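You operate a simulated robot arm through the tools that you are given. There is no shell and no other tool. Be economical: measure what you need, move in short steps, check, and stop when the job is done.

Carry out the task below with a simulated robot arm. There is one attempt and no reset: what you move stays moved.

## Task
Fetch the blue roll from the long table and set it on the vise table. Open the tape drawer, take the red roll on the long table and put it away in the floor of the tape drawer and shut the drawer again. Put the pot marked "lids" from the long table on top of the clips box and the pot labelled "nuts" on the third shelf from the bottom of the blue rack. Put the white pad from the top shelf of the blue rack on the long table. Take the black roll and leave it in the black tray on the bench. Open the bench drawer. Any order will do.

Only the result counts: the job must be done as asked and must still hold three seconds after the hand-in. Knocking over, shifting, dropping, spilling or breaking anything else fails it. Lids that push on must go on centred and level and be pressed home; caps that screw on are set level and turned clockwise until they are tight.

## Robot
A 7-joint arm with a two-finger parallel gripper on a trunk, on a base that drives. Base frame: it is fixed to the floor where the robot stands at the start and does not move with it; the origin is under the middle of the robot, x ahead of it, y to its left, z up; the surface under the hand at the start is at about z = 78. Units: cm, degrees, N and s.
With the tool pointing down near the work surface it reaches from about 10 to 88 cm from the robot's upright axis, wherever it stands. Its first joint turns from -115.0 to 115.0 degrees. Places, roughly: bench drawer [-50, -230, 80]; black roll (9x9x3 cm) [-110, 20, 100]; black tray (20x20x5 cm) [-50, -260, 90]; blue pot, red pot, white pot [75, 75, 75]; blue roll (9x9x3 cm) [50, 20, 80]; clips box [75, 25, 75]; floor of the tape drawer [-70, 360, 40]; long table [70, 30, 80]; red roll (9x9x3 cm) [50, 0, 80]; tape drawer [-60, 360, 40]; third shelf of the blue rack [-120, 20, 100]; vise table [40, 460, 80]; white pad (12x7x3 cm) [-110, 20, 140]. Payload 3.91 kg.
Tool frame: the origin (TCP) lies between the finger pads and is the grasp point; the fingertips stand 3 cm ahead of it; z points along the fingers, y is the line along which they close. Largest opening 11 cm; finger width 2, thickness 1; the body of the gripper, 4.8 by 11.2 cm, starts 5.5 cm behind the TCP.
Orientation is told as [roll, pitch, yaw] about the base's x, y, z axes, in that order, counted from this pose: with the fingers straight down and closing along the base's y, the tool's x points along the base's -x, its y along +y and its z along -z.

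## Interface
- The arm moves only by the tool arm_command. Its arguments are lists of equal length, an entry for each row: "linear": the shift along the tool's x, y, z in cm, a list of three; "angular": the turn, a rotation vector about the tool's x, y, z in degrees, a list of three. In form: {"linear": [[x, y, z], ...], "angular": [[wx, wy, wz], ...]}. A call has 1 to 10 rows; each row is the pose to reach, as a shift and turn from the pose commanded when the call began, along the tool's axes at that moment. "fingers" is the opening, from 0 (shut) to 1 (fully open), set as the call begins (left out, the last holds). A row lasts 0.2 s, in which the tool goes at most 5 cm and 8.6 degrees; a call with a longer step from one row to the next is refused whole, and so is a gripper value outside its range. Where a pose cannot be reached the arm comes as near as it can. A force on the tool above 40 N (or 10 N above the force at the start of the call, whichever is more), or a blocked arm, ends the call early, and 0.2 s more pass. The fingers move at their own pace (about 15.3 cm/s each) and stop on an object; they squeeze with about 23 N. The grip force told is the motor's: it shows also when the fingers shut on nothing. Time passes only in rows, and 0.2 s behind the last, so rows that repeat a pose let the fingers close. It gives the time, the measured TCP pose, the force on the tool (base axes), the opening and the grip force at its end, in the units of the frame above (readings bear some noise), with the torque about the TCP (base axes, N m) and any sound that the robot's microphone picked up.
- Cameras (640 x 400 px; columns grow to the right, rows downward): "scene" is now at [17.71, 12.78, 149.94]; the picture's right is [-0.91, -0.41, 0.00], its down [-0.28, 0.61, -0.75] and it looks along [0.31, -0.68, -0.67] (base axes); focal length 214 px, centre (320, 200). "wrist" rides on the gripper at [7.2, 1.7, -10.3] in the tool frame; the picture's right is [-0.23, 0.97, 0.00], its down [-0.76, -0.18, -0.62] and it looks along [-0.61, -0.14, 0.78] (tool axes); focal length 222 px, centre (320, 200). There is no depth. A picture from a camera that has moved, and an enlarged one, comes with that camera's place and axes in the base frame and with its lens.
- get_image(camera): a new picture of that camera. No time passes.
- slide_trunk(by): slides the trunk up (or, below 0, down) by that many cm; the arm and the scene camera ride with it, the base frame stays. It gives what a move gives, with no picture.
- roll_base(legs): drives the robot by 1 to 6 legs, each [ahead, left, turn to the left] in cm, cm and degrees, along the robot's own axes; the way and the turn of a leg run together, so that a leg with both is an arc; at most 150 cm and 180 degrees a leg. The arm and the cameras ride along, it lands a little off, and it stops where it bumps. It gives what a move gives.
- head_to(pan, tilt): turns the head with the scene camera to pan (to the left, within 80 degrees either way) and tilt (down, from -29 to 69), counted from straight ahead of the robot. It gives what a move gives.
- enlarge(camera, box): a new picture of the part [left, top, right, bottom] of that camera's present view, enlarged. No time passes.
- job_done(): hands the job in; it is judged then, once.

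Go step by step. Nothing tells you exact positions but the pictures and the camera data: compare them with the known pose of the tool, close in by small moves and look again before you grip or let go. The budget is 217 turns and 218 pictures, counting those below and the enlarged ones. Unless the task says otherwise, let go and move clear before handing in.

The tools are called after "Emit:" as a command line: name --argument value ..., lists and objects as JSON in quotes. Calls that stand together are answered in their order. arm_command: Moves the arm, as the interface text tells. Its arguments: {"type":"object","properties":{"linear":{"type":"array","items":{"type":"array","items":{"type":"number"}}},"angular":{"type":"array","items":{"type":"array","items":{"type":"number"}}},"fingers":{"type":"number"}},"required":["linear","angular"]} The other tools are called the same way: slide_trunk (by) slides the trunk up or down; roll_base (legs) drives the base; head_to (pan, tilt) turns the head that bears the scene camera; get_image (camera) takes a picture; enlarge (camera, box) takes an enlarged picture of a part of a camera's view; job_done () hands the job in.

At the start:

```text
clock: 0.0
tool_pos: [36.47, 30.52, 158.17]
tool_rot: [0.0, 0.1, 0.1]
wrist_force: [0.4, 0.0, 0.2]
torque: [0.02, -0.03, 0.0]
grip_width: 11.0
gripper_force: 0.2
trunk travel left (down, up): [-84.4, 14.6]
robot x, y, heading: [0.44, 0.03, 0.2]
head pan, tilt: [-65.6, 41.7]
```

scene: 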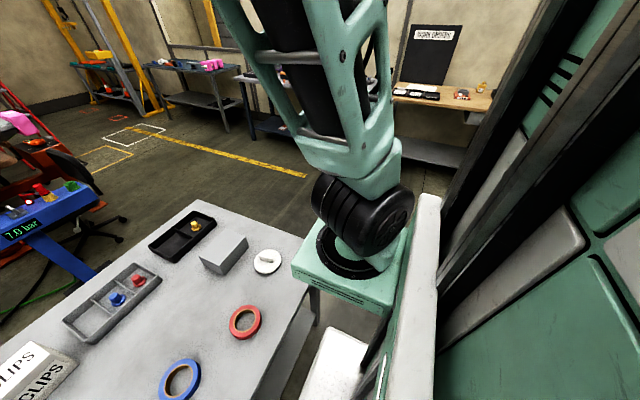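
wrist: 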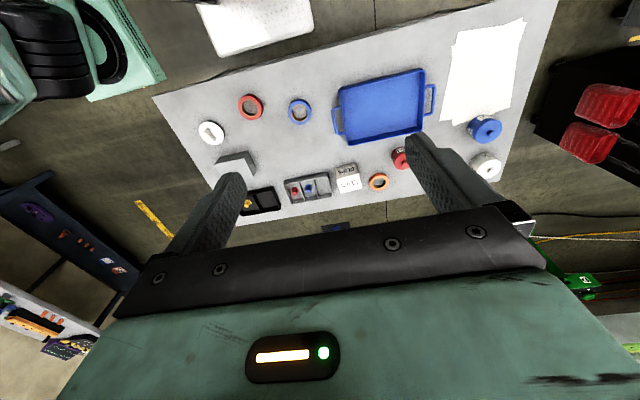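

I see the long table ahead with rolls, a blue tray, pots and a clips box. I'll turn the head to look straight at the table first.

Emit:
head_to --pan 20 --tilt 45

Emit:
get_image --camera "scene"

```text
clock: 1.6
tool_pos: [36.45, 30.7, 158.3]
tool_rot: [0.1, 0.0, 0.0]
wrist_force: [0.5, -0.6, -0.2]
torque: [0.03, 0.01, 0.02]
grip_width: 10.98
gripper_force: 0.1
trunk travel left (down, up): [-84.4, 14.6]
robot x, y, heading: [-0.01, -0.37, -0.1]
head pan, tilt: [20.0, 45.0]
```

```text
215 pictures are left
camera scene: at [21.89, 23.19, 149.47], right [0.34, -0.94, 0.0], down [-0.66, -0.24, -0.71], along [0.66, 0.24, -0.71], focal length 214 px, centre (320, 200)
```

scene: 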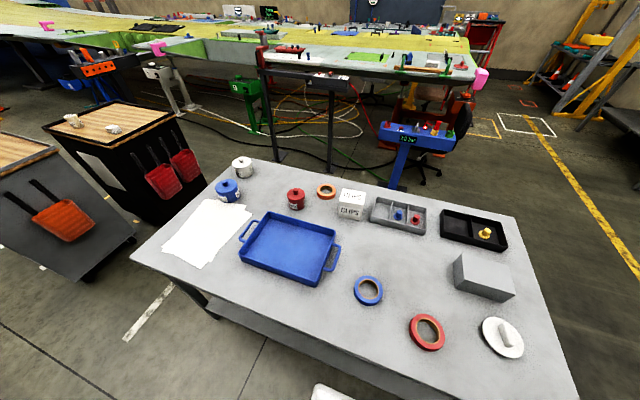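

The whole table is visible. I'll zoom in on the pots and clips box.

Emit:
enlarge --camera "scene" --box '[200, 145, 380, 255]'

Emit:
enlarge --camera "scene" --box '[330, 180, 540, 370]'

```text
3.56 times, centred on (290, 200) of scene
camera zoom: at [21.89, 23.19, 149.47], right [0.34, -0.94, 0.0], down [-0.66, -0.24, -0.71], along [0.66, 0.24, -0.71], focal length 763 px, centre (427, 200)
```

zoom: 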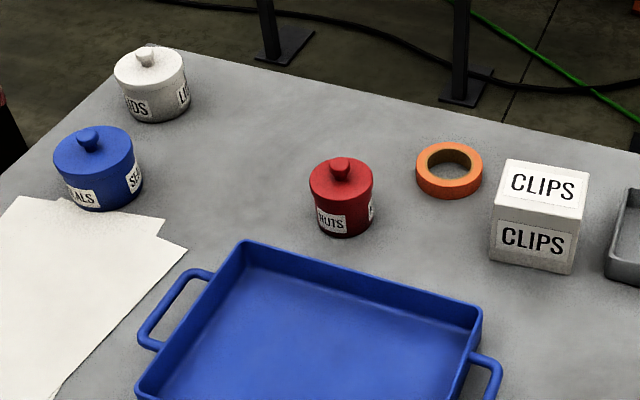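

```text
2.11 times, centred on (435, 275) of scene
camera zoom: at [21.89, 23.19, 149.47], right [0.34, -0.94, 0.0], down [-0.66, -0.24, -0.71], along [0.66, 0.24, -0.71], focal length 452 px, centre (78, 42)
```

zoom: 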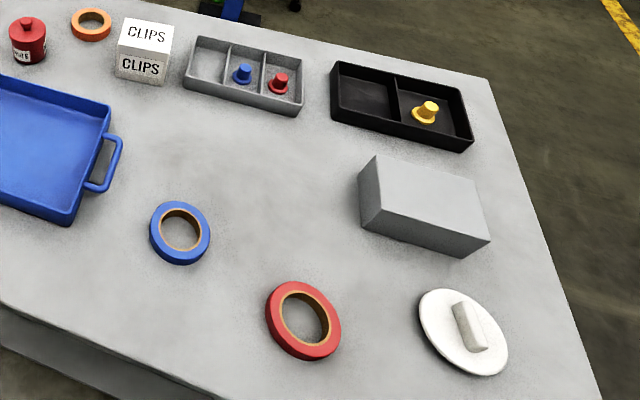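

White pot = "lids", red pot = "nuts". I'll look down at the table's front edge to see how near the base can get, and check behind too.

Emit:
head_to --pan 0 --tilt 69

Emit:
get_image --camera "scene"

```text
clock: 2.5
tool_pos: [36.52, 30.58, 158.32]
tool_rot: [0.0, 0.0, -0.1]
wrist_force: [0.3, -0.3, -0.2]
torque: [-0.01, -0.01, 0.0]
grip_width: 11.0
gripper_force: 0.0
trunk travel left (down, up): [-84.4, 14.6]
robot x, y, heading: [-0.33, -0.06, 0.2]
head pan, tilt: [0.0, 68.8]
```

```text
212 pictures are left
camera scene: at [19.84, 20.41, 146.59], right [0.0, -1.0, 0.0], down [-0.93, 0.0, -0.36], along [0.36, 0.0, -0.93], focal length 214 px, centre (320, 200)
```

scene: 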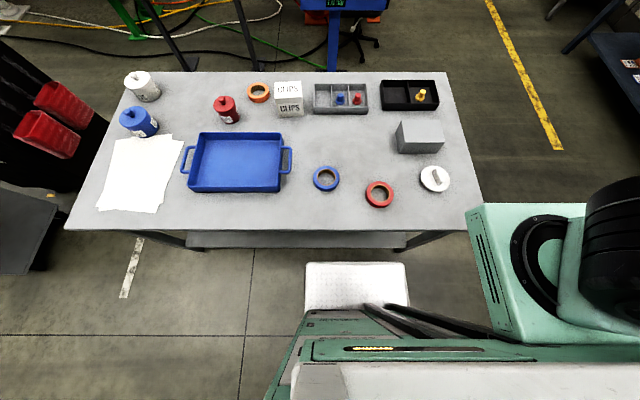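

The base has some 6–7 cm of clearance ahead before the table's lower shelf. I'll drive left in front of the lids pot and lower the trunk.

Emit:
roll_base --legs '[[0, 72, 0], [4, 0, 0]]'

Emit:
slide_trunk --by -45

Emit:
head_to --pan 0 --tilt 35

Emit:
get_image --camera "scene"

Emit:
get_image --camera "wrist"

```text
clock: 6.9
tool_pos: [40.14, 102.64, 158.24]
tool_rot: [0.0, -0.1, 0.3]
wrist_force: [-0.4, -0.2, -0.6]
torque: [0.02, -0.03, 0.0]
grip_width: 10.98
gripper_force: 0.0
trunk travel left (down, up): [-84.4, 14.6]
robot x, y, heading: [3.96, 71.71, 0.2]
head pan, tilt: [0.0, 68.8]
```

```text
refused: -45 is not a number from -40 to 40
```

```text
clock: 7.9
tool_pos: [40.26, 102.54, 158.27]
tool_rot: [0.0, 0.0, 0.2]
wrist_force: [0.3, -0.2, 0.1]
torque: [0.03, -0.01, 0.02]
grip_width: 11.0
gripper_force: 0.0
trunk travel left (down, up): [-84.4, 14.6]
robot x, y, heading: [3.77, 71.82, 0.3]
head pan, tilt: [0.0, 35.0]
```

```text
211 pictures are left
camera scene: at [26.87, 92.39, 150.94], right [0.0, -1.0, 0.0], down [-0.57, 0.0, -0.82], along [0.82, 0.0, -0.57], focal length 214 px, centre (320, 200)
```

scene: 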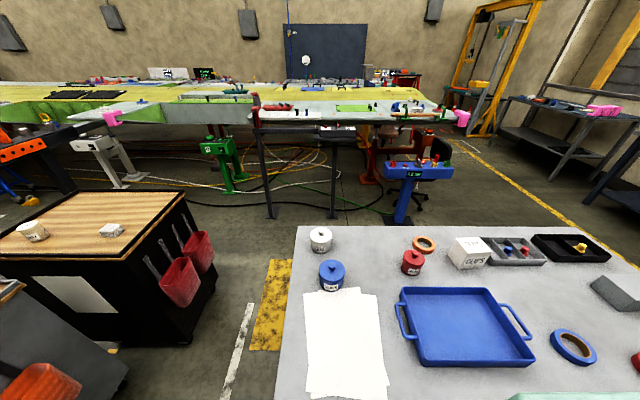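

```text
210 pictures are left
camera wrist: at [32.96, 104.23, 168.58], right [0.22, 0.97, 0.0], down [0.76, -0.17, 0.62], along [0.61, -0.14, -0.78], focal length 222 px, centre (320, 200)
```

wrist: 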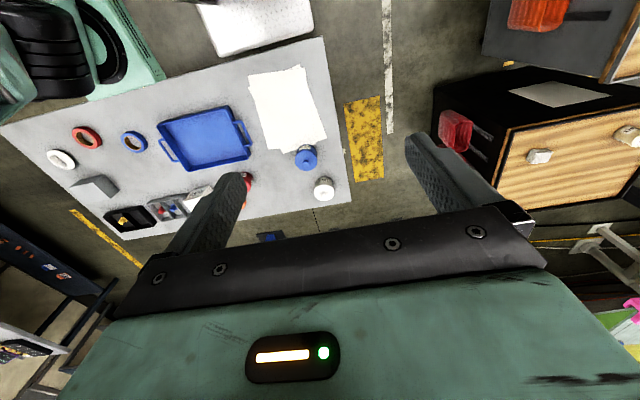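

The lids pot is now near (94, 92). I'll zoom in on the pots for their size while lowering the trunk.

Emit:
enlarge --camera "scene" --box '[290, 215, 370, 265]'

Emit:
enlarge --camera "scene" --box '[390, 225, 510, 300]'

Emit:
slide_trunk --by -40

Emit:
get_image --camera "scene"

Emit:
get_image --camera "wrist"

```text
8.00 times, centred on (330, 240) of scene
camera zoom: at [26.87, 92.39, 150.94], right [0.0, -1.0, 0.0], down [-0.57, 0.0, -0.82], along [0.82, 0.0, -0.57], focal length 1716 px, centre (240, -120)
```

zoom: 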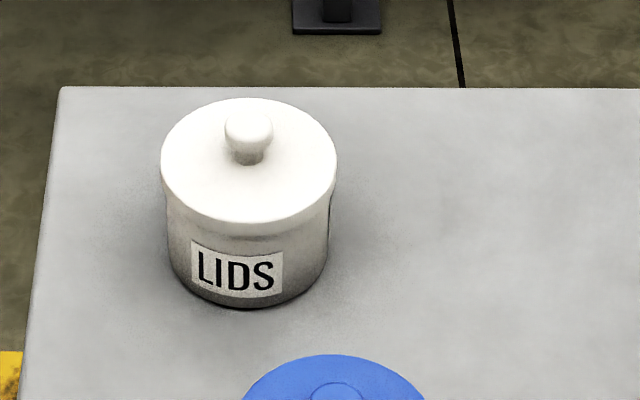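

```text
5.33 times, centred on (450, 262) of scene
camera zoom: at [26.87, 92.39, 150.94], right [0.0, -1.0, 0.0], down [-0.57, 0.0, -0.82], along [0.82, 0.0, -0.57], focal length 1144 px, centre (-373, -133)
```

zoom: 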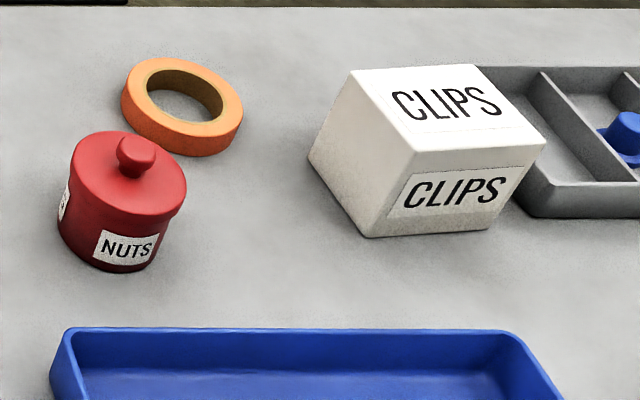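

```text
clock: 11.7
tool_pos: [40.3, 102.66, 118.36]
tool_rot: [0.0, 0.2, 0.1]
wrist_force: [0.0, -0.1, -0.2]
torque: [0.02, 0.0, 0.01]
grip_width: 11.02
gripper_force: 0.0
trunk travel left (down, up): [-44.4, 54.6]
robot x, y, heading: [3.79, 71.76, -0.0]
head pan, tilt: [0.0, 35.0]
```

```text
207 pictures are left
camera scene: at [26.87, 92.39, 110.95], right [0.0, -1.0, 0.0], down [-0.57, 0.0, -0.82], along [0.82, 0.0, -0.57], focal length 214 px, centre (320, 200)
```

scene: 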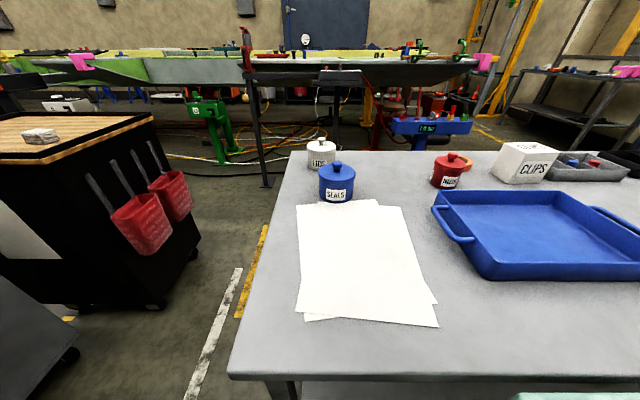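

```text
206 pictures are left
camera wrist: at [32.96, 104.23, 128.58], right [0.22, 0.97, 0.0], down [0.76, -0.17, 0.62], along [0.61, -0.14, -0.78], focal length 222 px, centre (320, 200)
```

wrist: 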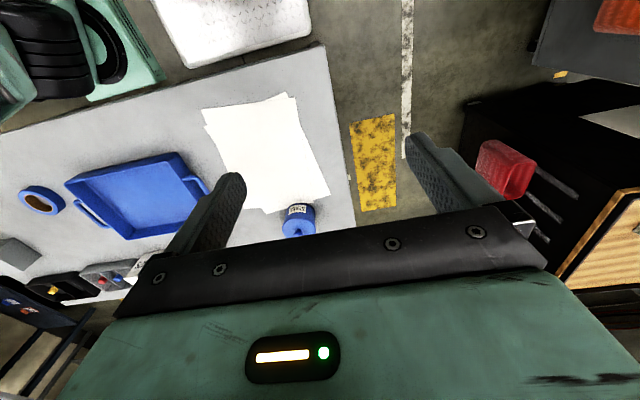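

Pot "lids": about (95, 92), lid diameter about 9.5, knob top at z≈89.5. I'll nudge the base ahead a bit and reach out with the tool tilted forward, to grasp the knob.

Emit:
roll_base --legs '[[3, 6, 0]]'

Emit:
arm_command --linear '[[-4, -1.6, 1], [-8, -3.2, 2], [-12, -4.8, 3], [-16, -6.4, 4], [-20, -8, 5], [-24, -9.6, 6], [-28, -11.2, 7], [-32, -12.8, 8], [-36, -14.4, 9], [-40, -16, 10]]' --angular '[[0, -3, 0], [0, -6, 0], [0, -9, 0], [0, -12, 0], [0, -15, 0], [0, -18, 0], [0, -21, 0], [0, -24, 0], [0, -27, 0], [0, -30, 0]]'

Emit:
get_image --camera "wrist"

Emit:
get_image --camera "scene"

```text
clock: 12.7
tool_pos: [41.78, 106.07, 118.56]
tool_rot: [0.2, -0.6, -1.1]
wrist_force: [0.1, -0.2, -0.9]
torque: [-0.02, -0.03, -0.01]
grip_width: 11.0
gripper_force: 0.1
trunk travel left (down, up): [-44.4, 54.6]
robot x, y, heading: [5.87, 76.34, -1.1]
head pan, tilt: [0.0, 35.0]
```

```text
clock: 14.9
tool_pos: [81.57, 89.2, 108.63]
tool_rot: [0.0, -30.5, -1.1]
wrist_force: [0.3, 0.0, -0.5]
torque: [0.02, 0.0, 0.01]
grip_width: 11.02
gripper_force: 0.0
trunk travel left (down, up): [-44.4, 54.6]
robot x, y, heading: [5.59, 76.22, -1.0]
head pan, tilt: [0.0, 35.0]
```

```text
205 pictures are left
camera wrist: at [70.12, 91.03, 113.98], right [0.21, 0.97, 0.12], down [0.34, -0.18, 0.92], along [0.92, -0.16, -0.37], focal length 222 px, centre (320, 200)
```

wrist: 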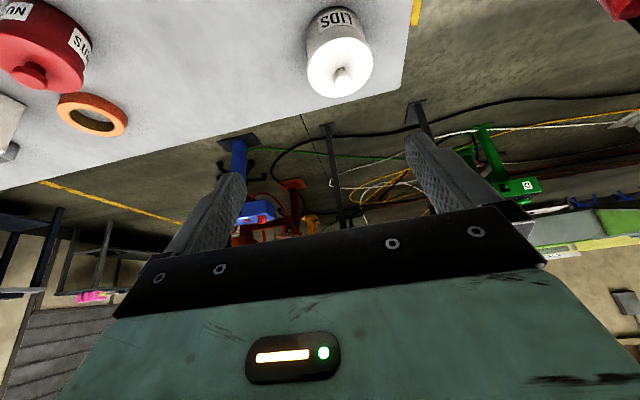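

```text
204 pictures are left
camera scene: at [28.35, 96.1, 111.13], right [-0.02, -1.0, 0.0], down [-0.57, 0.01, -0.82], along [0.82, -0.01, -0.57], focal length 214 px, centre (320, 200)
```

scene: 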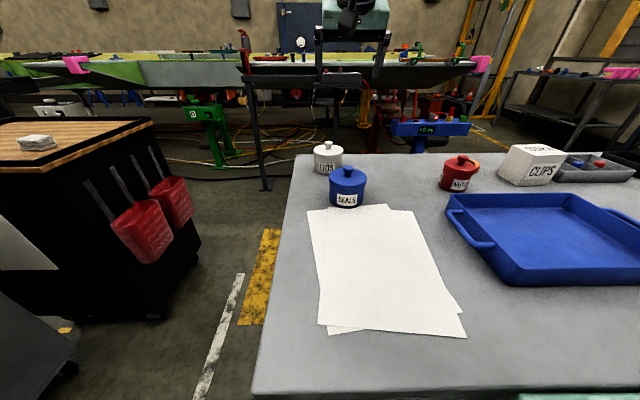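

The knob is around (93.5, 92, 87.5). I'll move closer and triangulate again.

Emit:
arm_command --linear '[[0.4, 1, 4.2], [0.8, 2, 8.4], [1.2, 2.7, 12.7]]' --angular '[[0, 0, 0.4], [0, 0, 0.8], [0, 0, 1]]'

Emit:
get_image --camera "wrist"

Emit:
get_image --camera "scene"

```text
clock: 15.7
tool_pos: [87.16, 91.77, 97.31]
tool_rot: [0.7, -30.5, -2.4]
wrist_force: [0.7, 0.0, -0.1]
torque: [-0.01, 0.02, -0.03]
grip_width: 10.99
gripper_force: 0.1
trunk travel left (down, up): [-44.4, 54.6]
robot x, y, heading: [5.16, 76.35, -1.2]
head pan, tilt: [0.0, 35.0]
```

```text
203 pictures are left
camera wrist: at [75.74, 93.86, 102.58], right [0.23, 0.97, 0.13], down [0.33, -0.2, 0.92], along [0.91, -0.17, -0.37], focal length 222 px, centre (320, 200)
```

wrist: 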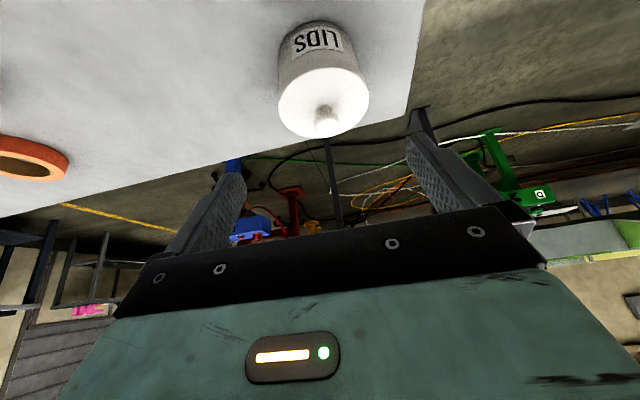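

```text
202 pictures are left
camera scene: at [28.36, 96.11, 111.13], right [-0.02, -1.0, 0.0], down [-0.57, 0.01, -0.82], along [0.82, -0.01, -0.57], focal length 214 px, centre (320, 200)
```

scene: 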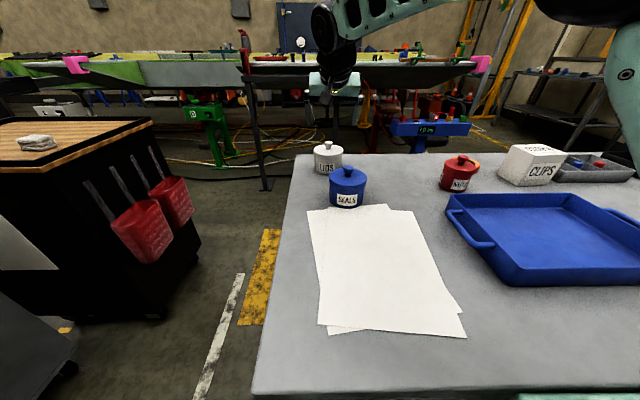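

The knob is at about (92.9, 92.2, 87.3). I'll descend along the tool axis to it.

Emit:
arm_command --linear '[[0, 0.3, 3.5], [0.1, 0.6, 7], [0.14, 0.65, 9.3]]' --angular '[[0, 0, 0], [0, 0, 0], [0, 0, 0]]'

Emit:
get_image --camera "wrist"

Emit:
enlarge --camera "scene" --box '[280, 80, 400, 220]'

```text
clock: 16.5
tool_pos: [91.74, 92.62, 89.21]
tool_rot: [0.6, -30.5, -2.3]
wrist_force: [0.3, -1.0, -0.6]
torque: [0.02, 0.07, 0.03]
grip_width: 10.99
gripper_force: 0.1
trunk travel left (down, up): [-44.4, 54.6]
robot x, y, heading: [5.43, 76.69, -1.1]
head pan, tilt: [0.0, 35.0]
```

```text
201 pictures are left
camera wrist: at [80.32, 94.5, 94.45], right [0.23, 0.97, 0.13], down [0.33, -0.2, 0.92], along [0.91, -0.17, -0.37], focal length 222 px, centre (320, 200)
```

wrist: 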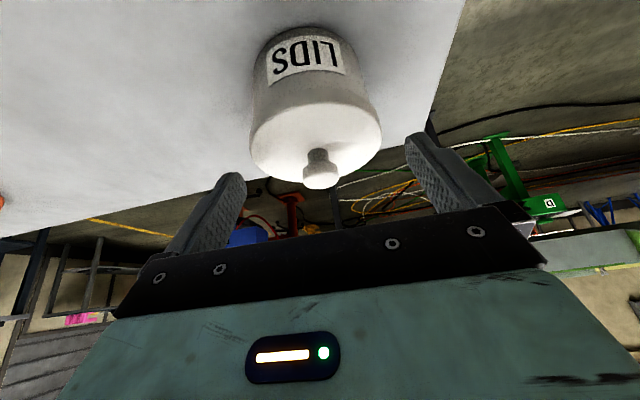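

```text
2.86 times, centred on (340, 150) of scene
camera zoom: at [28.35, 96.12, 111.14], right [-0.02, -1.0, 0.0], down [-0.57, 0.01, -0.82], along [0.82, -0.01, -0.57], focal length 613 px, centre (263, 343)
```

zoom: 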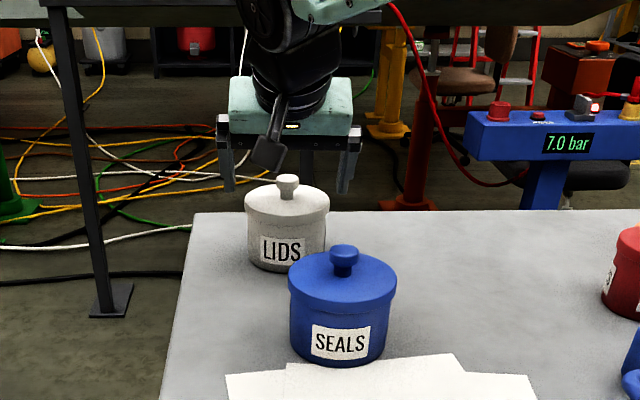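

The knob lies between TCP and fingertips. Closing on it.

Emit:
arm_command --linear '[[0, 0, 0], [0, 0, 0], [0, 0, 0], [0, 0, 0]]' --angular '[[0, 0, 0], [0, 0, 0], [0, 0, 0], [0, 0, 0]]' --fingers 0

Emit:
get_image --camera "wrist"

```text
clock: 17.5
tool_pos: [91.7, 92.58, 89.22]
tool_rot: [0.8, -30.3, -2.3]
wrist_force: [0.3, 0.4, 0.1]
torque: [0.04, 0.03, 0.0]
grip_width: 2.33
gripper_force: 22.9
trunk travel left (down, up): [-44.4, 54.6]
robot x, y, heading: [5.62, 76.94, -1.3]
head pan, tilt: [0.0, 35.0]
heard: snap
```

```text
199 pictures are left
camera wrist: at [80.3, 94.5, 94.45], right [0.23, 0.97, 0.12], down [0.33, -0.2, 0.92], along [0.91, -0.17, -0.37], focal length 222 px, centre (320, 200)
```

wrist: 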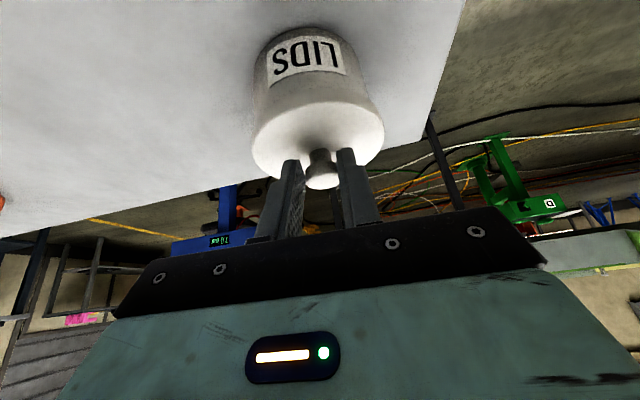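

Gripped at 2.3 cm width (a "snap" was heard). I'll lift 2 cm and see whether pot and lid come together.

Emit:
arm_command --linear '[[-0.5, 0, -0.86], [-1.01, 0, -1.72], [-1.01, 0, -1.72]]' --angular '[[0, 0, 0], [0, 0, 0], [0, 0, 0]]'

Emit:
get_image --camera "wrist"

Emit:
enlarge --camera "scene" --box '[280, 80, 400, 220]'

```text
clock: 18.3
tool_pos: [91.81, 92.5, 91.22]
tool_rot: [0.7, -30.5, -2.3]
wrist_force: [-0.9, 0.2, -0.4]
torque: [-0.02, -0.03, 0.01]
grip_width: 0.0
gripper_force: 23.5
trunk travel left (down, up): [-44.4, 54.6]
robot x, y, heading: [5.52, 76.44, -1.0]
head pan, tilt: [0.0, 35.0]
```

```text
198 pictures are left
camera wrist: at [80.3, 94.48, 96.47], right [0.23, 0.97, 0.12], down [0.33, -0.2, 0.92], along [0.91, -0.17, -0.37], focal length 222 px, centre (320, 200)
```

wrist: 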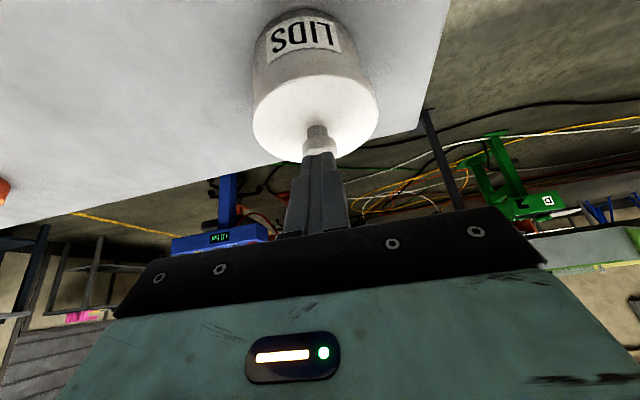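

```text
2.86 times, centred on (340, 150) of scene
camera zoom: at [28.35, 96.12, 111.15], right [-0.02, -1.0, 0.0], down [-0.57, 0.01, -0.82], along [0.82, -0.01, -0.57], focal length 613 px, centre (263, 343)
```

zoom: 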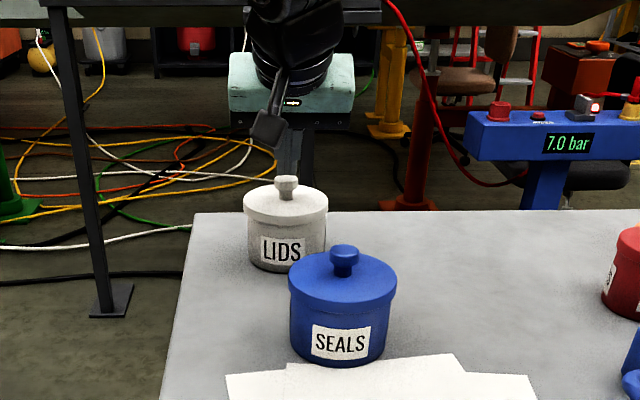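

The knob grip slipped; pot still stands, lid seated. I'll instead grip the pot body below the lid, with the tool tilted 45° and yawed −25° to clear the blue pot. First back off and reorient.

Emit:
arm_command --linear '[[-1.5, 0, -2.6], [0, 1.5, -5.5], [2.66, 2.7, -8.5]]' --angular '[[0, -4, 0], [0, -9, 0], [0, -14.5, 0]]' --fingers 1

Emit:
arm_command --linear '[[0, 0, 0], [0, 0, 0], [0, 0, 0]]' --angular '[[5.35, 0, 5.35], [10.7, 0, 10.7], [16.05, 0, 16.05]]'

Emit:
get_image --camera "wrist"

Emit:
enlarge --camera "scene" --box '[280, 80, 400, 220]'

```text
clock: 19.1
tool_pos: [85.23, 95.3, 97.19]
tool_rot: [0.8, -45.0, -2.6]
wrist_force: [-0.5, 1.1, 0.5]
torque: [0.0, 0.0, -0.01]
grip_width: 11.0
gripper_force: 0.0
trunk travel left (down, up): [-44.4, 54.6]
robot x, y, heading: [5.6, 76.35, -1.1]
head pan, tilt: [0.0, 35.0]
```

```text
clock: 19.9
tool_pos: [85.25, 95.4, 97.23]
tool_rot: [0.6, -44.7, -25.3]
wrist_force: [1.1, -0.5, -0.8]
torque: [0.04, 0.01, -0.02]
grip_width: 10.99
gripper_force: 0.0
trunk travel left (down, up): [-44.4, 54.6]
robot x, y, heading: [5.76, 76.66, -1.0]
head pan, tilt: [0.0, 35.0]
```

```text
196 pictures are left
camera wrist: at [74.63, 102.02, 99.43], right [0.55, 0.82, 0.17], down [0.01, -0.21, 0.98], along [0.83, -0.54, -0.13], focal length 222 px, centre (320, 200)
```

wrist: 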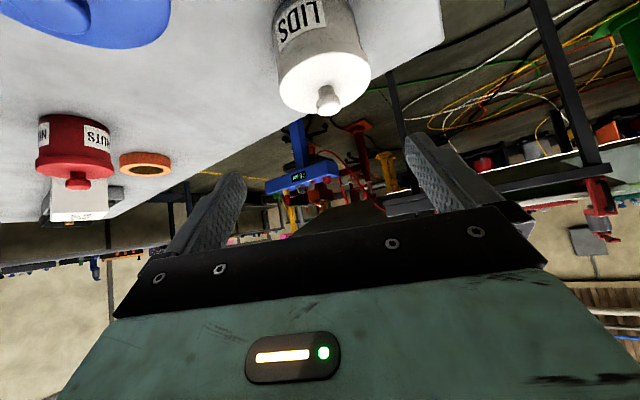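

```text
2.86 times, centred on (340, 150) of scene
camera zoom: at [28.35, 96.14, 111.15], right [-0.02, -1.0, 0.0], down [-0.57, 0.01, -0.82], along [0.82, -0.02, -0.57], focal length 613 px, centre (263, 343)
```

zoom: 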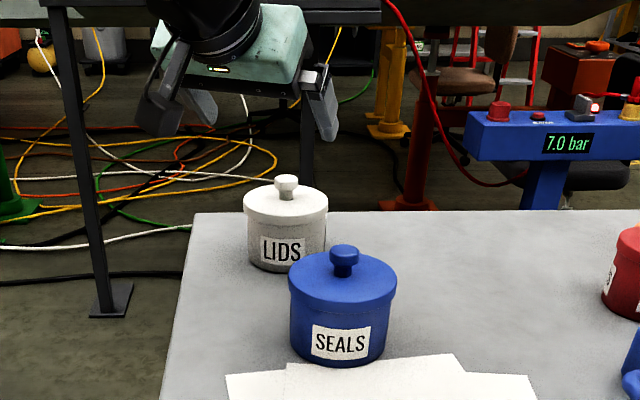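

Orientation is good. Move to the pre-grasp point behind and above the pot body.

Emit:
arm_command --linear '[[2.6, 0.3, 2.7], [5.16, 0.64, 5.44]]' --angular '[[0, 0, 0], [0, 0, 0]]'

Emit:
get_image --camera "wrist"

Emit:
enlarge --camera "scene" --box '[280, 80, 400, 220]'

```text
clock: 20.5
tool_pos: [85.72, 95.82, 89.72]
tool_rot: [0.8, -44.7, -25.2]
wrist_force: [1.0, 0.2, 0.9]
torque: [0.02, 0.02, 0.01]
grip_width: 11.0
gripper_force: 0.1
trunk travel left (down, up): [-44.4, 54.6]
robot x, y, heading: [5.9, 76.52, -0.8]
head pan, tilt: [0.0, 35.0]
```

```text
194 pictures are left
camera wrist: at [75.03, 102.52, 91.92], right [0.55, 0.82, 0.17], down [0.01, -0.21, 0.98], along [0.83, -0.54, -0.13], focal length 222 px, centre (320, 200)
```

wrist: 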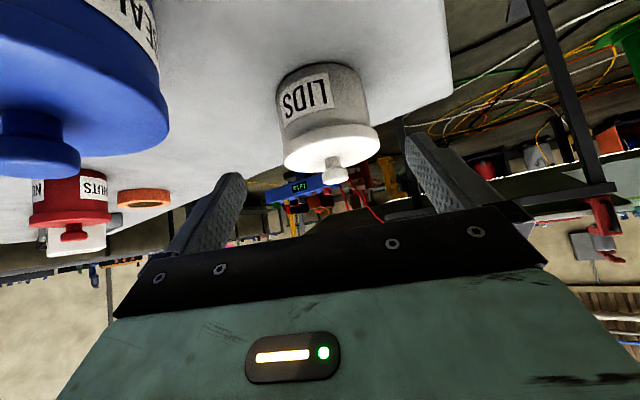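

```text
2.86 times, centred on (340, 150) of scene
camera zoom: at [28.35, 96.15, 111.15], right [-0.02, -1.0, 0.0], down [-0.57, 0.01, -0.82], along [0.82, -0.01, -0.57], focal length 613 px, centre (263, 343)
```

zoom: 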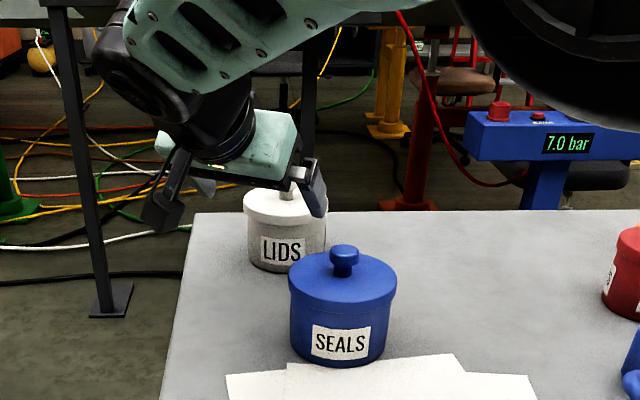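

Pot sits ~0.5 cm to the tool's +y. Advance part-way with this correction and look again.

Emit:
arm_command --linear '[[0, 0.5, 3], [0, 0.5, 6]]' --angular '[[0, 0, 0], [0, 0, 0]]'

Emit:
get_image --camera "wrist"

Emit:
enlarge --camera "scene" --box '[280, 80, 400, 220]'

```text
clock: 21.1
tool_pos: [89.61, 94.73, 85.44]
tool_rot: [0.8, -44.7, -25.1]
wrist_force: [1.2, 0.5, -0.4]
torque: [-0.02, 0.03, 0.0]
grip_width: 11.0
gripper_force: 0.1
trunk travel left (down, up): [-44.4, 54.6]
robot x, y, heading: [5.81, 76.24, -1.3]
head pan, tilt: [0.0, 35.0]
```

```text
192 pictures are left
camera wrist: at [79.11, 101.28, 87.69], right [0.55, 0.82, 0.17], down [0.02, -0.21, 0.98], along [0.83, -0.54, -0.13], focal length 222 px, centre (320, 200)
```

wrist: 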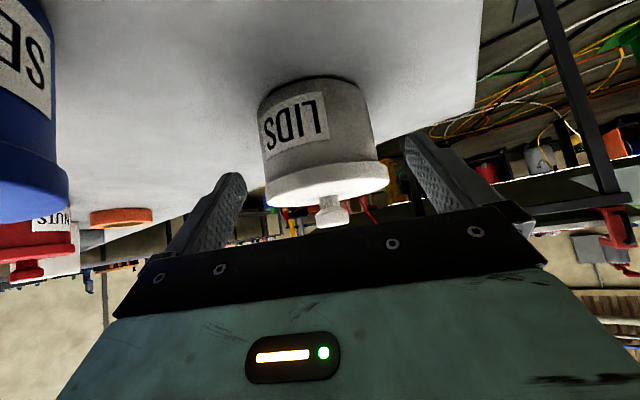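

```text
2.86 times, centred on (340, 150) of scene
camera zoom: at [28.34, 96.15, 111.15], right [-0.02, -1.0, 0.0], down [-0.57, 0.01, -0.82], along [0.82, -0.01, -0.57], focal length 613 px, centre (263, 343)
```

zoom: 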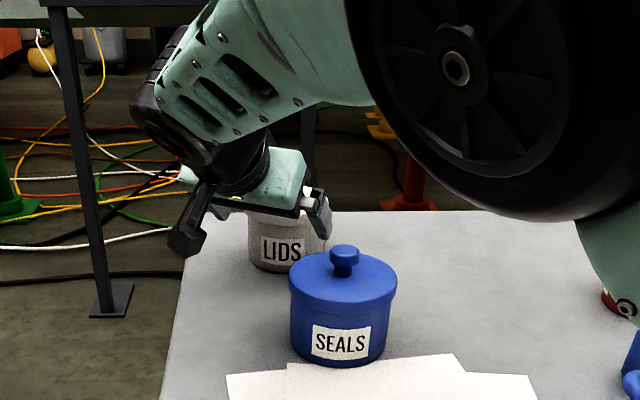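

Pot is now centred laterally; advance ~4.3 cm more and check before closing.

Emit:
arm_command --linear '[[0, 0, 2.2], [0, 0, 4.3]]' --angular '[[0, 0, 0], [0, 0, 0]]'

Emit:
get_image --camera "wrist"

```text
clock: 21.7
tool_pos: [92.41, 93.38, 82.37]
tool_rot: [0.6, -44.7, -25.1]
wrist_force: [-0.6, -0.8, -0.1]
torque: [-0.01, -0.01, 0.01]
grip_width: 11.0
gripper_force: 0.0
trunk travel left (down, up): [-44.4, 54.6]
robot x, y, heading: [5.93, 75.89, -0.8]
head pan, tilt: [0.0, 35.0]
```

```text
190 pictures are left
camera wrist: at [81.86, 100.04, 84.58], right [0.55, 0.82, 0.17], down [0.02, -0.21, 0.98], along [0.83, -0.54, -0.13], focal length 222 px, centre (320, 200)
```

wrist: 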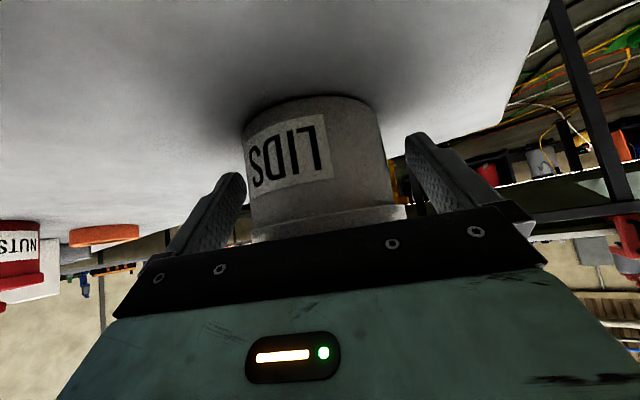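

Fingers straddle the pot body. Close.

Emit:
arm_command --linear '[[0, 0, 0], [0, 0, 0], [0, 0, 0]]' --angular '[[0, 0, 0], [0, 0, 0], [0, 0, 0]]' --fingers 0

Emit:
get_image --camera "wrist"

```text
clock: 22.5
tool_pos: [92.51, 93.43, 82.41]
tool_rot: [0.7, -44.7, -25.1]
wrist_force: [1.0, -0.5, 0.7]
torque: [-0.16, -0.02, 0.04]
grip_width: 8.53
gripper_force: 22.6
trunk travel left (down, up): [-44.4, 54.6]
robot x, y, heading: [5.31, 76.17, -1.0]
head pan, tilt: [0.0, 35.0]
```

```text
189 pictures are left
camera wrist: at [81.85, 100.04, 84.59], right [0.55, 0.82, 0.17], down [0.02, -0.21, 0.98], along [0.83, -0.54, -0.13], focal length 222 px, centre (320, 200)
```

wrist: 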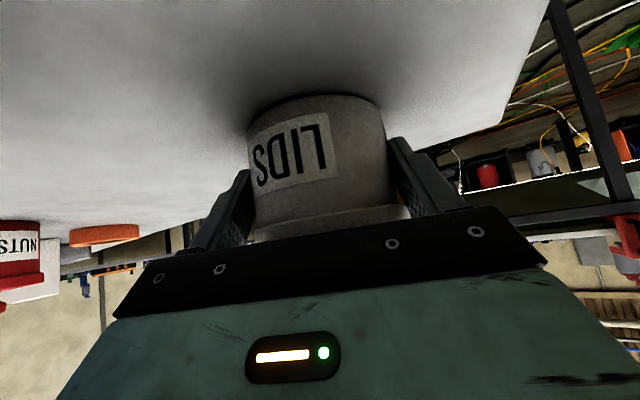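

Body gripped (8.5 cm). Lift straight up 14 cm.

Emit:
arm_command --linear '[[-1, 0, -1], [-3, 0, -3], [-5.5, 0, -5.5], [-8, 0, -8], [-9.9, 0, -9.9]]' --angular '[[0, 0, 0], [0, 0, 0], [0, 0, 0], [0, 0, 0], [0, 0, 0]]'

Emit:
get_image --camera "wrist"

Emit:
get_image --camera "scene"

```text
clock: 23.7
tool_pos: [92.45, 93.28, 96.24]
tool_rot: [0.7, -44.7, -25.0]
wrist_force: [-0.7, -0.3, -1.9]
torque: [0.01, 0.05, 0.02]
grip_width: 8.51
gripper_force: 23.2
trunk travel left (down, up): [-44.4, 54.6]
robot x, y, heading: [5.67, 76.47, -0.9]
head pan, tilt: [0.0, 35.0]
```

```text
188 pictures are left
camera wrist: at [81.88, 99.92, 98.6], right [0.55, 0.82, 0.17], down [0.02, -0.21, 0.98], along [0.83, -0.54, -0.13], focal length 222 px, centre (320, 200)
```

wrist: 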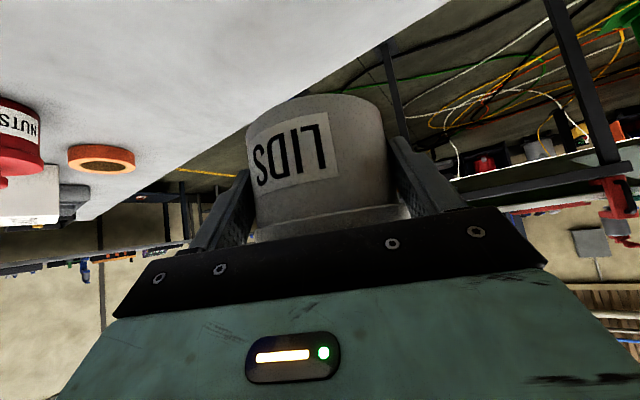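

```text
187 pictures are left
camera scene: at [28.34, 96.16, 111.15], right [-0.02, -1.0, 0.0], down [-0.57, 0.01, -0.82], along [0.82, -0.01, -0.57], focal length 214 px, centre (320, 200)
```

scene: 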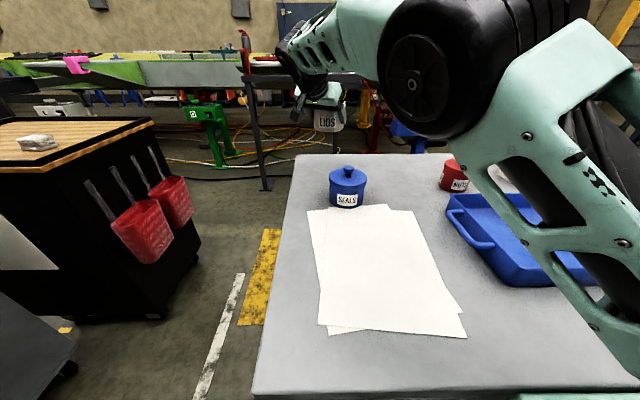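

Pot held with its lid on. Clips box top centre ≈ (86.7, 31), z≈87.5. I'll raise the trunk, back off and drive right to bring the pot to it.

Emit:
slide_trunk --by 12

Emit:
roll_base --legs '[[-6, 0, 1], [0, -61, 0]]'

Emit:
head_to --pan 0 --tilt 35

Emit:
get_image --camera "scene"

Emit:
get_image --camera "wrist"

```text
clock: 25.2
tool_pos: [93.29, 93.26, 107.71]
tool_rot: [0.5, -44.3, -24.9]
wrist_force: [0.8, 0.3, -1.3]
torque: [0.03, 0.05, 0.0]
grip_width: 8.53
gripper_force: 23.2
trunk travel left (down, up): [-56.4, 42.6]
robot x, y, heading: [6.06, 76.06, -1.2]
head pan, tilt: [0.0, 35.0]
```

```text
clock: 29.2
tool_pos: [86.85, 34.34, 107.69]
tool_rot: [0.5, -44.3, -24.0]
wrist_force: [-0.4, 0.0, -1.8]
torque: [0.04, 0.05, 0.03]
grip_width: 8.48
gripper_force: 22.6
trunk travel left (down, up): [-56.4, 42.6]
robot x, y, heading: [-0.13, 15.75, -0.1]
head pan, tilt: [0.0, 35.0]
```

```text
clock: 29.8
tool_pos: [86.9, 34.2, 107.63]
tool_rot: [0.3, -44.3, -23.9]
wrist_force: [-0.2, 0.8, -1.4]
torque: [0.04, 0.03, -0.01]
grip_width: 8.49
gripper_force: 22.3
trunk travel left (down, up): [-56.4, 42.6]
robot x, y, heading: [-0.23, 15.84, -0.1]
head pan, tilt: [0.0, 35.0]
```

```text
186 pictures are left
camera scene: at [22.88, 36.05, 122.95], right [0.0, -1.0, 0.0], down [-0.57, 0.0, -0.82], along [0.82, 0.0, -0.57], focal length 214 px, centre (320, 200)
```

scene: 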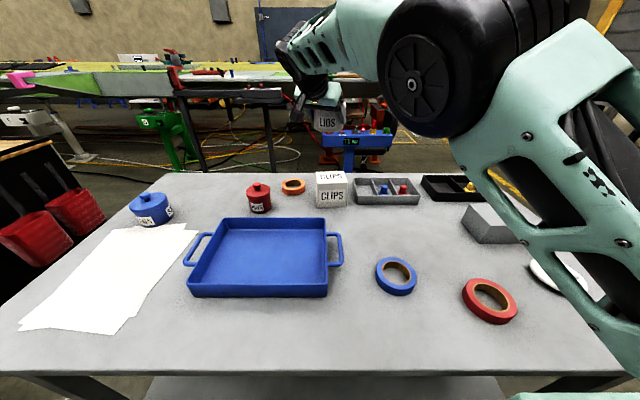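

```text
185 pictures are left
camera wrist: at [76.24, 40.72, 109.94], right [0.54, 0.83, 0.16], down [0.03, -0.21, 0.98], along [0.84, -0.52, -0.14], focal length 222 px, centre (320, 200)
```

wrist: 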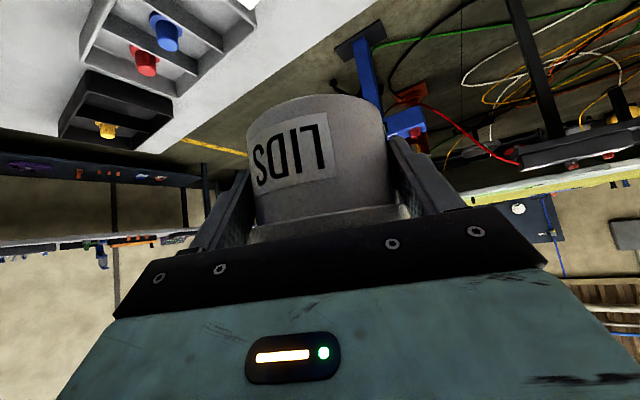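

Good. Zoom on the box and pot to align.

Emit:
enlarge --camera "scene" --box '[280, 90, 380, 215]'

```text
3.20 times, centred on (330, 152) of scene
camera zoom: at [22.88, 36.05, 122.95], right [0.0, -1.0, 0.0], down [-0.57, 0.0, -0.82], along [0.82, 0.0, -0.57], focal length 686 px, centre (288, 352)
```

zoom: 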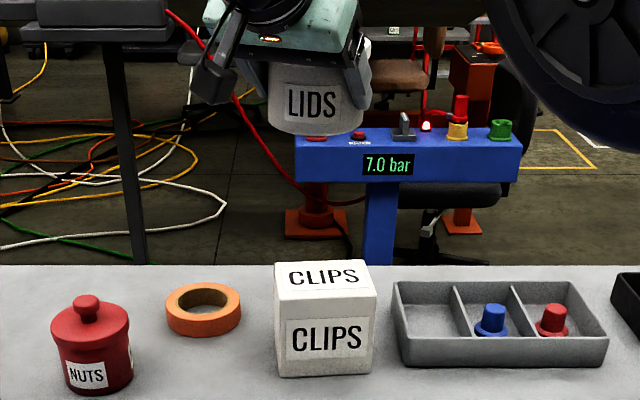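

Pot bottom projects consistently. Move it above the box centre (87, 32) and lower to ~3 cm above.

Emit:
arm_command --linear '[[2.2, -0.5, 2.2], [4.4, -1, 4.4], [6.6, -1.5, 6.7], [8.79, -1.9, 8.89]]' --angular '[[0, 0, 0], [0, 0, 0], [0, 0, 0], [0, 0, 0]]'

Emit:
enlarge --camera "scene" --box '[280, 90, 380, 215]'

Emit:
get_image --camera "wrist"

```text
clock: 30.8
tool_pos: [86.13, 32.74, 95.09]
tool_rot: [0.4, -44.3, -24.0]
wrist_force: [-0.1, -0.4, -1.7]
torque: [0.02, 0.05, 0.02]
grip_width: 8.5
gripper_force: 22.8
trunk travel left (down, up): [-56.4, 42.6]
robot x, y, heading: [-0.16, 15.93, -0.1]
head pan, tilt: [0.0, 35.0]
```

```text
3.20 times, centred on (330, 152) of scene
camera zoom: at [22.86, 36.03, 122.96], right [0.0, -1.0, 0.0], down [-0.57, 0.0, -0.82], along [0.82, 0.0, -0.57], focal length 686 px, centre (288, 352)
```

zoom: 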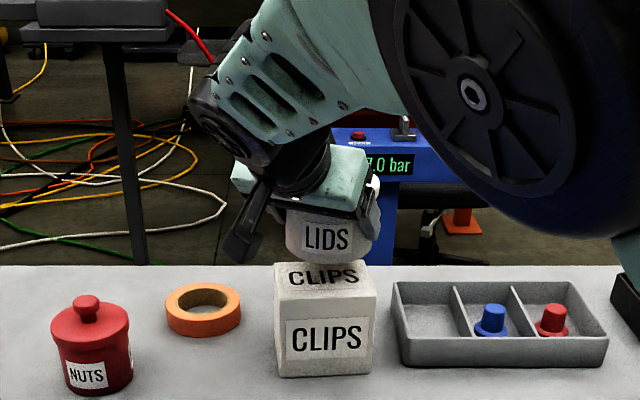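

```text
182 pictures are left
camera wrist: at [75.39, 39.07, 97.47], right [0.54, 0.83, 0.16], down [0.03, -0.21, 0.98], along [0.84, -0.52, -0.14], focal length 222 px, centre (320, 200)
```

wrist: 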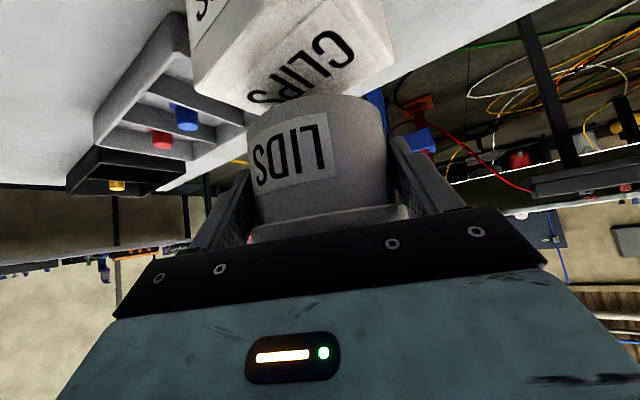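

Nearly aligned. Lower further.

Emit:
arm_command --linear '[[0.9, 0.27, 0.8], [1.76, 0.27, 1.63]]' --angular '[[0, 0, 0], [0, 0, 0]]'

Emit:
enlarge --camera "scene" --box '[300, 140, 380, 215]'

Emit:
get_image --camera "wrist"

```text
clock: 31.4
tool_pos: [86.1, 33.01, 92.73]
tool_rot: [0.4, -44.3, -24.0]
wrist_force: [0.0, 0.3, -1.6]
torque: [0.04, 0.04, -0.01]
grip_width: 8.46
gripper_force: 23.1
trunk travel left (down, up): [-56.4, 42.6]
robot x, y, heading: [-0.24, 15.89, 0.1]
head pan, tilt: [0.0, 35.0]
```

```text
5.33 times, centred on (340, 178) of scene
camera zoom: at [22.87, 36.04, 122.95], right [0.0, -1.0, 0.0], down [-0.57, 0.0, -0.82], along [0.82, 0.0, -0.57], focal length 1144 px, centre (213, 320)
```

zoom: 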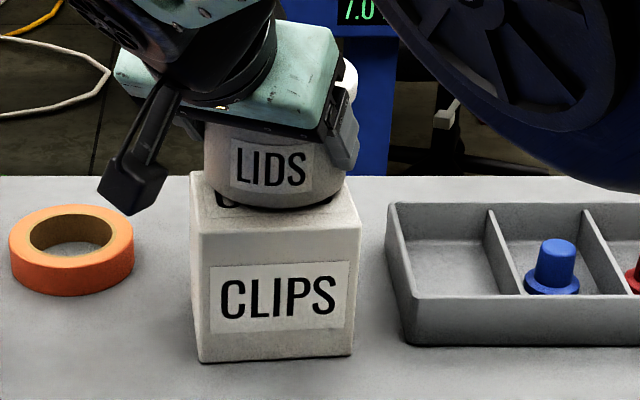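

```text
180 pictures are left
camera wrist: at [75.41, 39.4, 95.06], right [0.54, 0.83, 0.16], down [0.03, -0.21, 0.98], along [0.84, -0.52, -0.14], focal length 222 px, centre (320, 200)
```

wrist: 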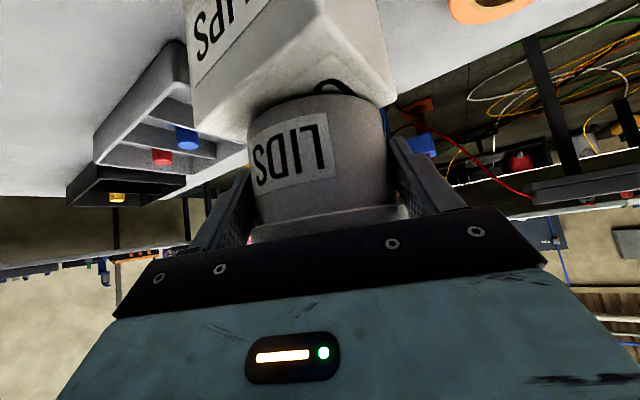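

Laterally good; fore-aft needs confirmation. Lower in small steps to contact.

Emit:
arm_command --linear '[[0.2, 0, 0.22], [0.37, 0, 0.4]]' --angular '[[0, 0, 0], [0, 0, 0]]'

Emit:
enlarge --camera "scene" --box '[300, 140, 380, 215]'

Emit:
enlarge --camera "wrist" --box '[180, 0, 480, 200]'

```text
clock: 32.0
tool_pos: [86.07, 33.0, 92.43]
tool_rot: [0.6, -44.6, -23.8]
wrist_force: [-2.6, 0.6, 9.7]
torque: [-0.49, -0.02, -0.12]
grip_width: 8.48
gripper_force: 23.4
trunk travel left (down, up): [-56.4, 42.6]
robot x, y, heading: [-0.52, 15.63, -0.0]
head pan, tilt: [0.0, 35.0]
```

```text
5.33 times, centred on (340, 178) of scene
camera zoom: at [22.82, 36.04, 122.98], right [0.0, -1.0, 0.0], down [-0.57, 0.0, -0.82], along [0.82, 0.0, -0.57], focal length 1144 px, centre (213, 320)
```

zoom: 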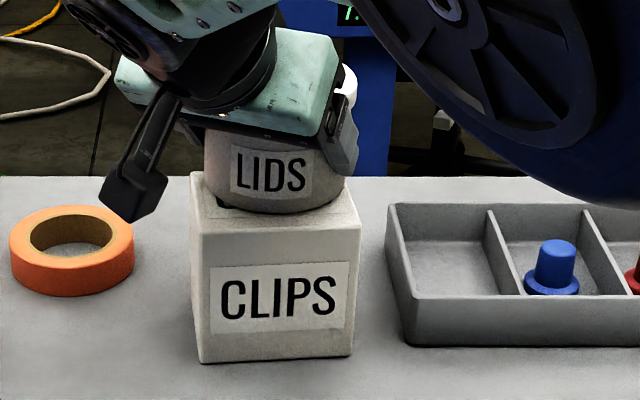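

```text
2.00 times, centred on (330, 100) of wrist
camera zoom: at [75.41, 39.39, 94.69], right [0.54, 0.83, 0.17], down [0.02, -0.21, 0.98], along [0.84, -0.52, -0.13], focal length 444 px, centre (300, 400)
```

zoom: 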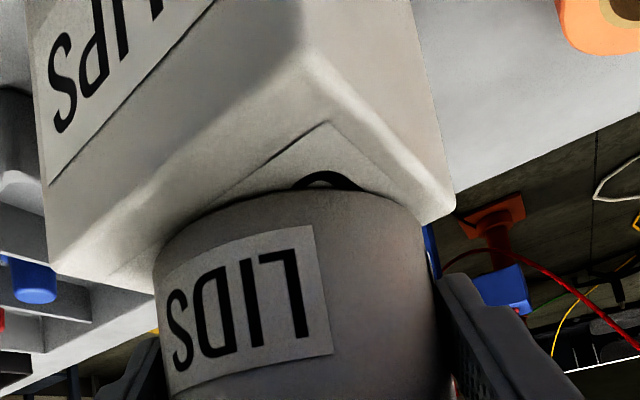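

Contact made, but the pot sits ~2 cm too far back on the box. Lift slightly, shift 1.8 cm toward the robot and lower again.

Emit:
arm_command --linear '[[-0.8, 0, -0.8], [0.4, -0.73, -1.9], [0.95, -0.73, -1.35]]' --angular '[[0, 0, 0], [0, 0, 0], [0, 0, 0]]'

Emit:
enlarge --camera "scene" --box '[300, 140, 380, 215]'

Emit:
enlarge --camera "wrist" --box '[180, 0, 480, 200]'

```text
clock: 32.8
tool_pos: [84.42, 32.74, 92.6]
tool_rot: [0.3, -44.3, -23.9]
wrist_force: [-0.3, -0.2, -1.5]
torque: [0.01, 0.03, 0.05]
grip_width: 8.47
gripper_force: 22.9
trunk travel left (down, up): [-56.4, 42.6]
robot x, y, heading: [-0.09, 15.9, -0.2]
head pan, tilt: [0.0, 35.0]
```

```text
5.33 times, centred on (340, 178) of scene
camera zoom: at [22.88, 36.04, 122.95], right [0.0, -1.0, 0.0], down [-0.57, 0.0, -0.82], along [0.82, 0.0, -0.57], focal length 1144 px, centre (213, 320)
```

zoom: 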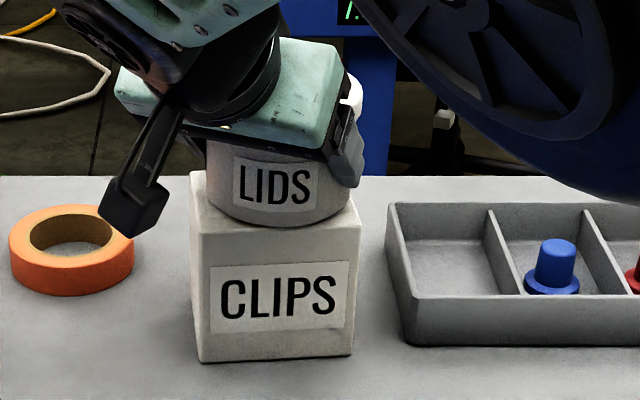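

```text
2.00 times, centred on (330, 100) of wrist
camera zoom: at [73.66, 39.27, 94.79], right [0.54, 0.83, 0.16], down [0.03, -0.21, 0.98], along [0.84, -0.52, -0.14], focal length 444 px, centre (300, 400)
```

zoom: 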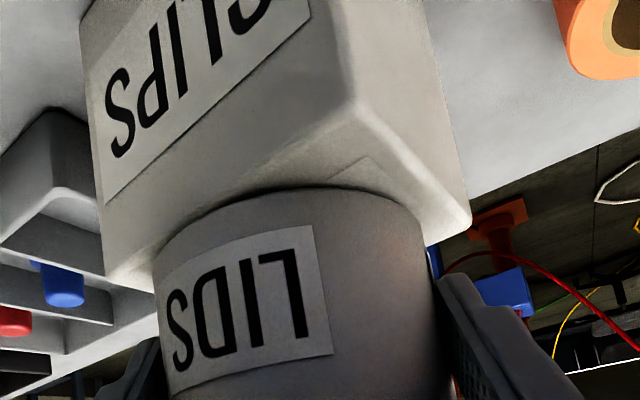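

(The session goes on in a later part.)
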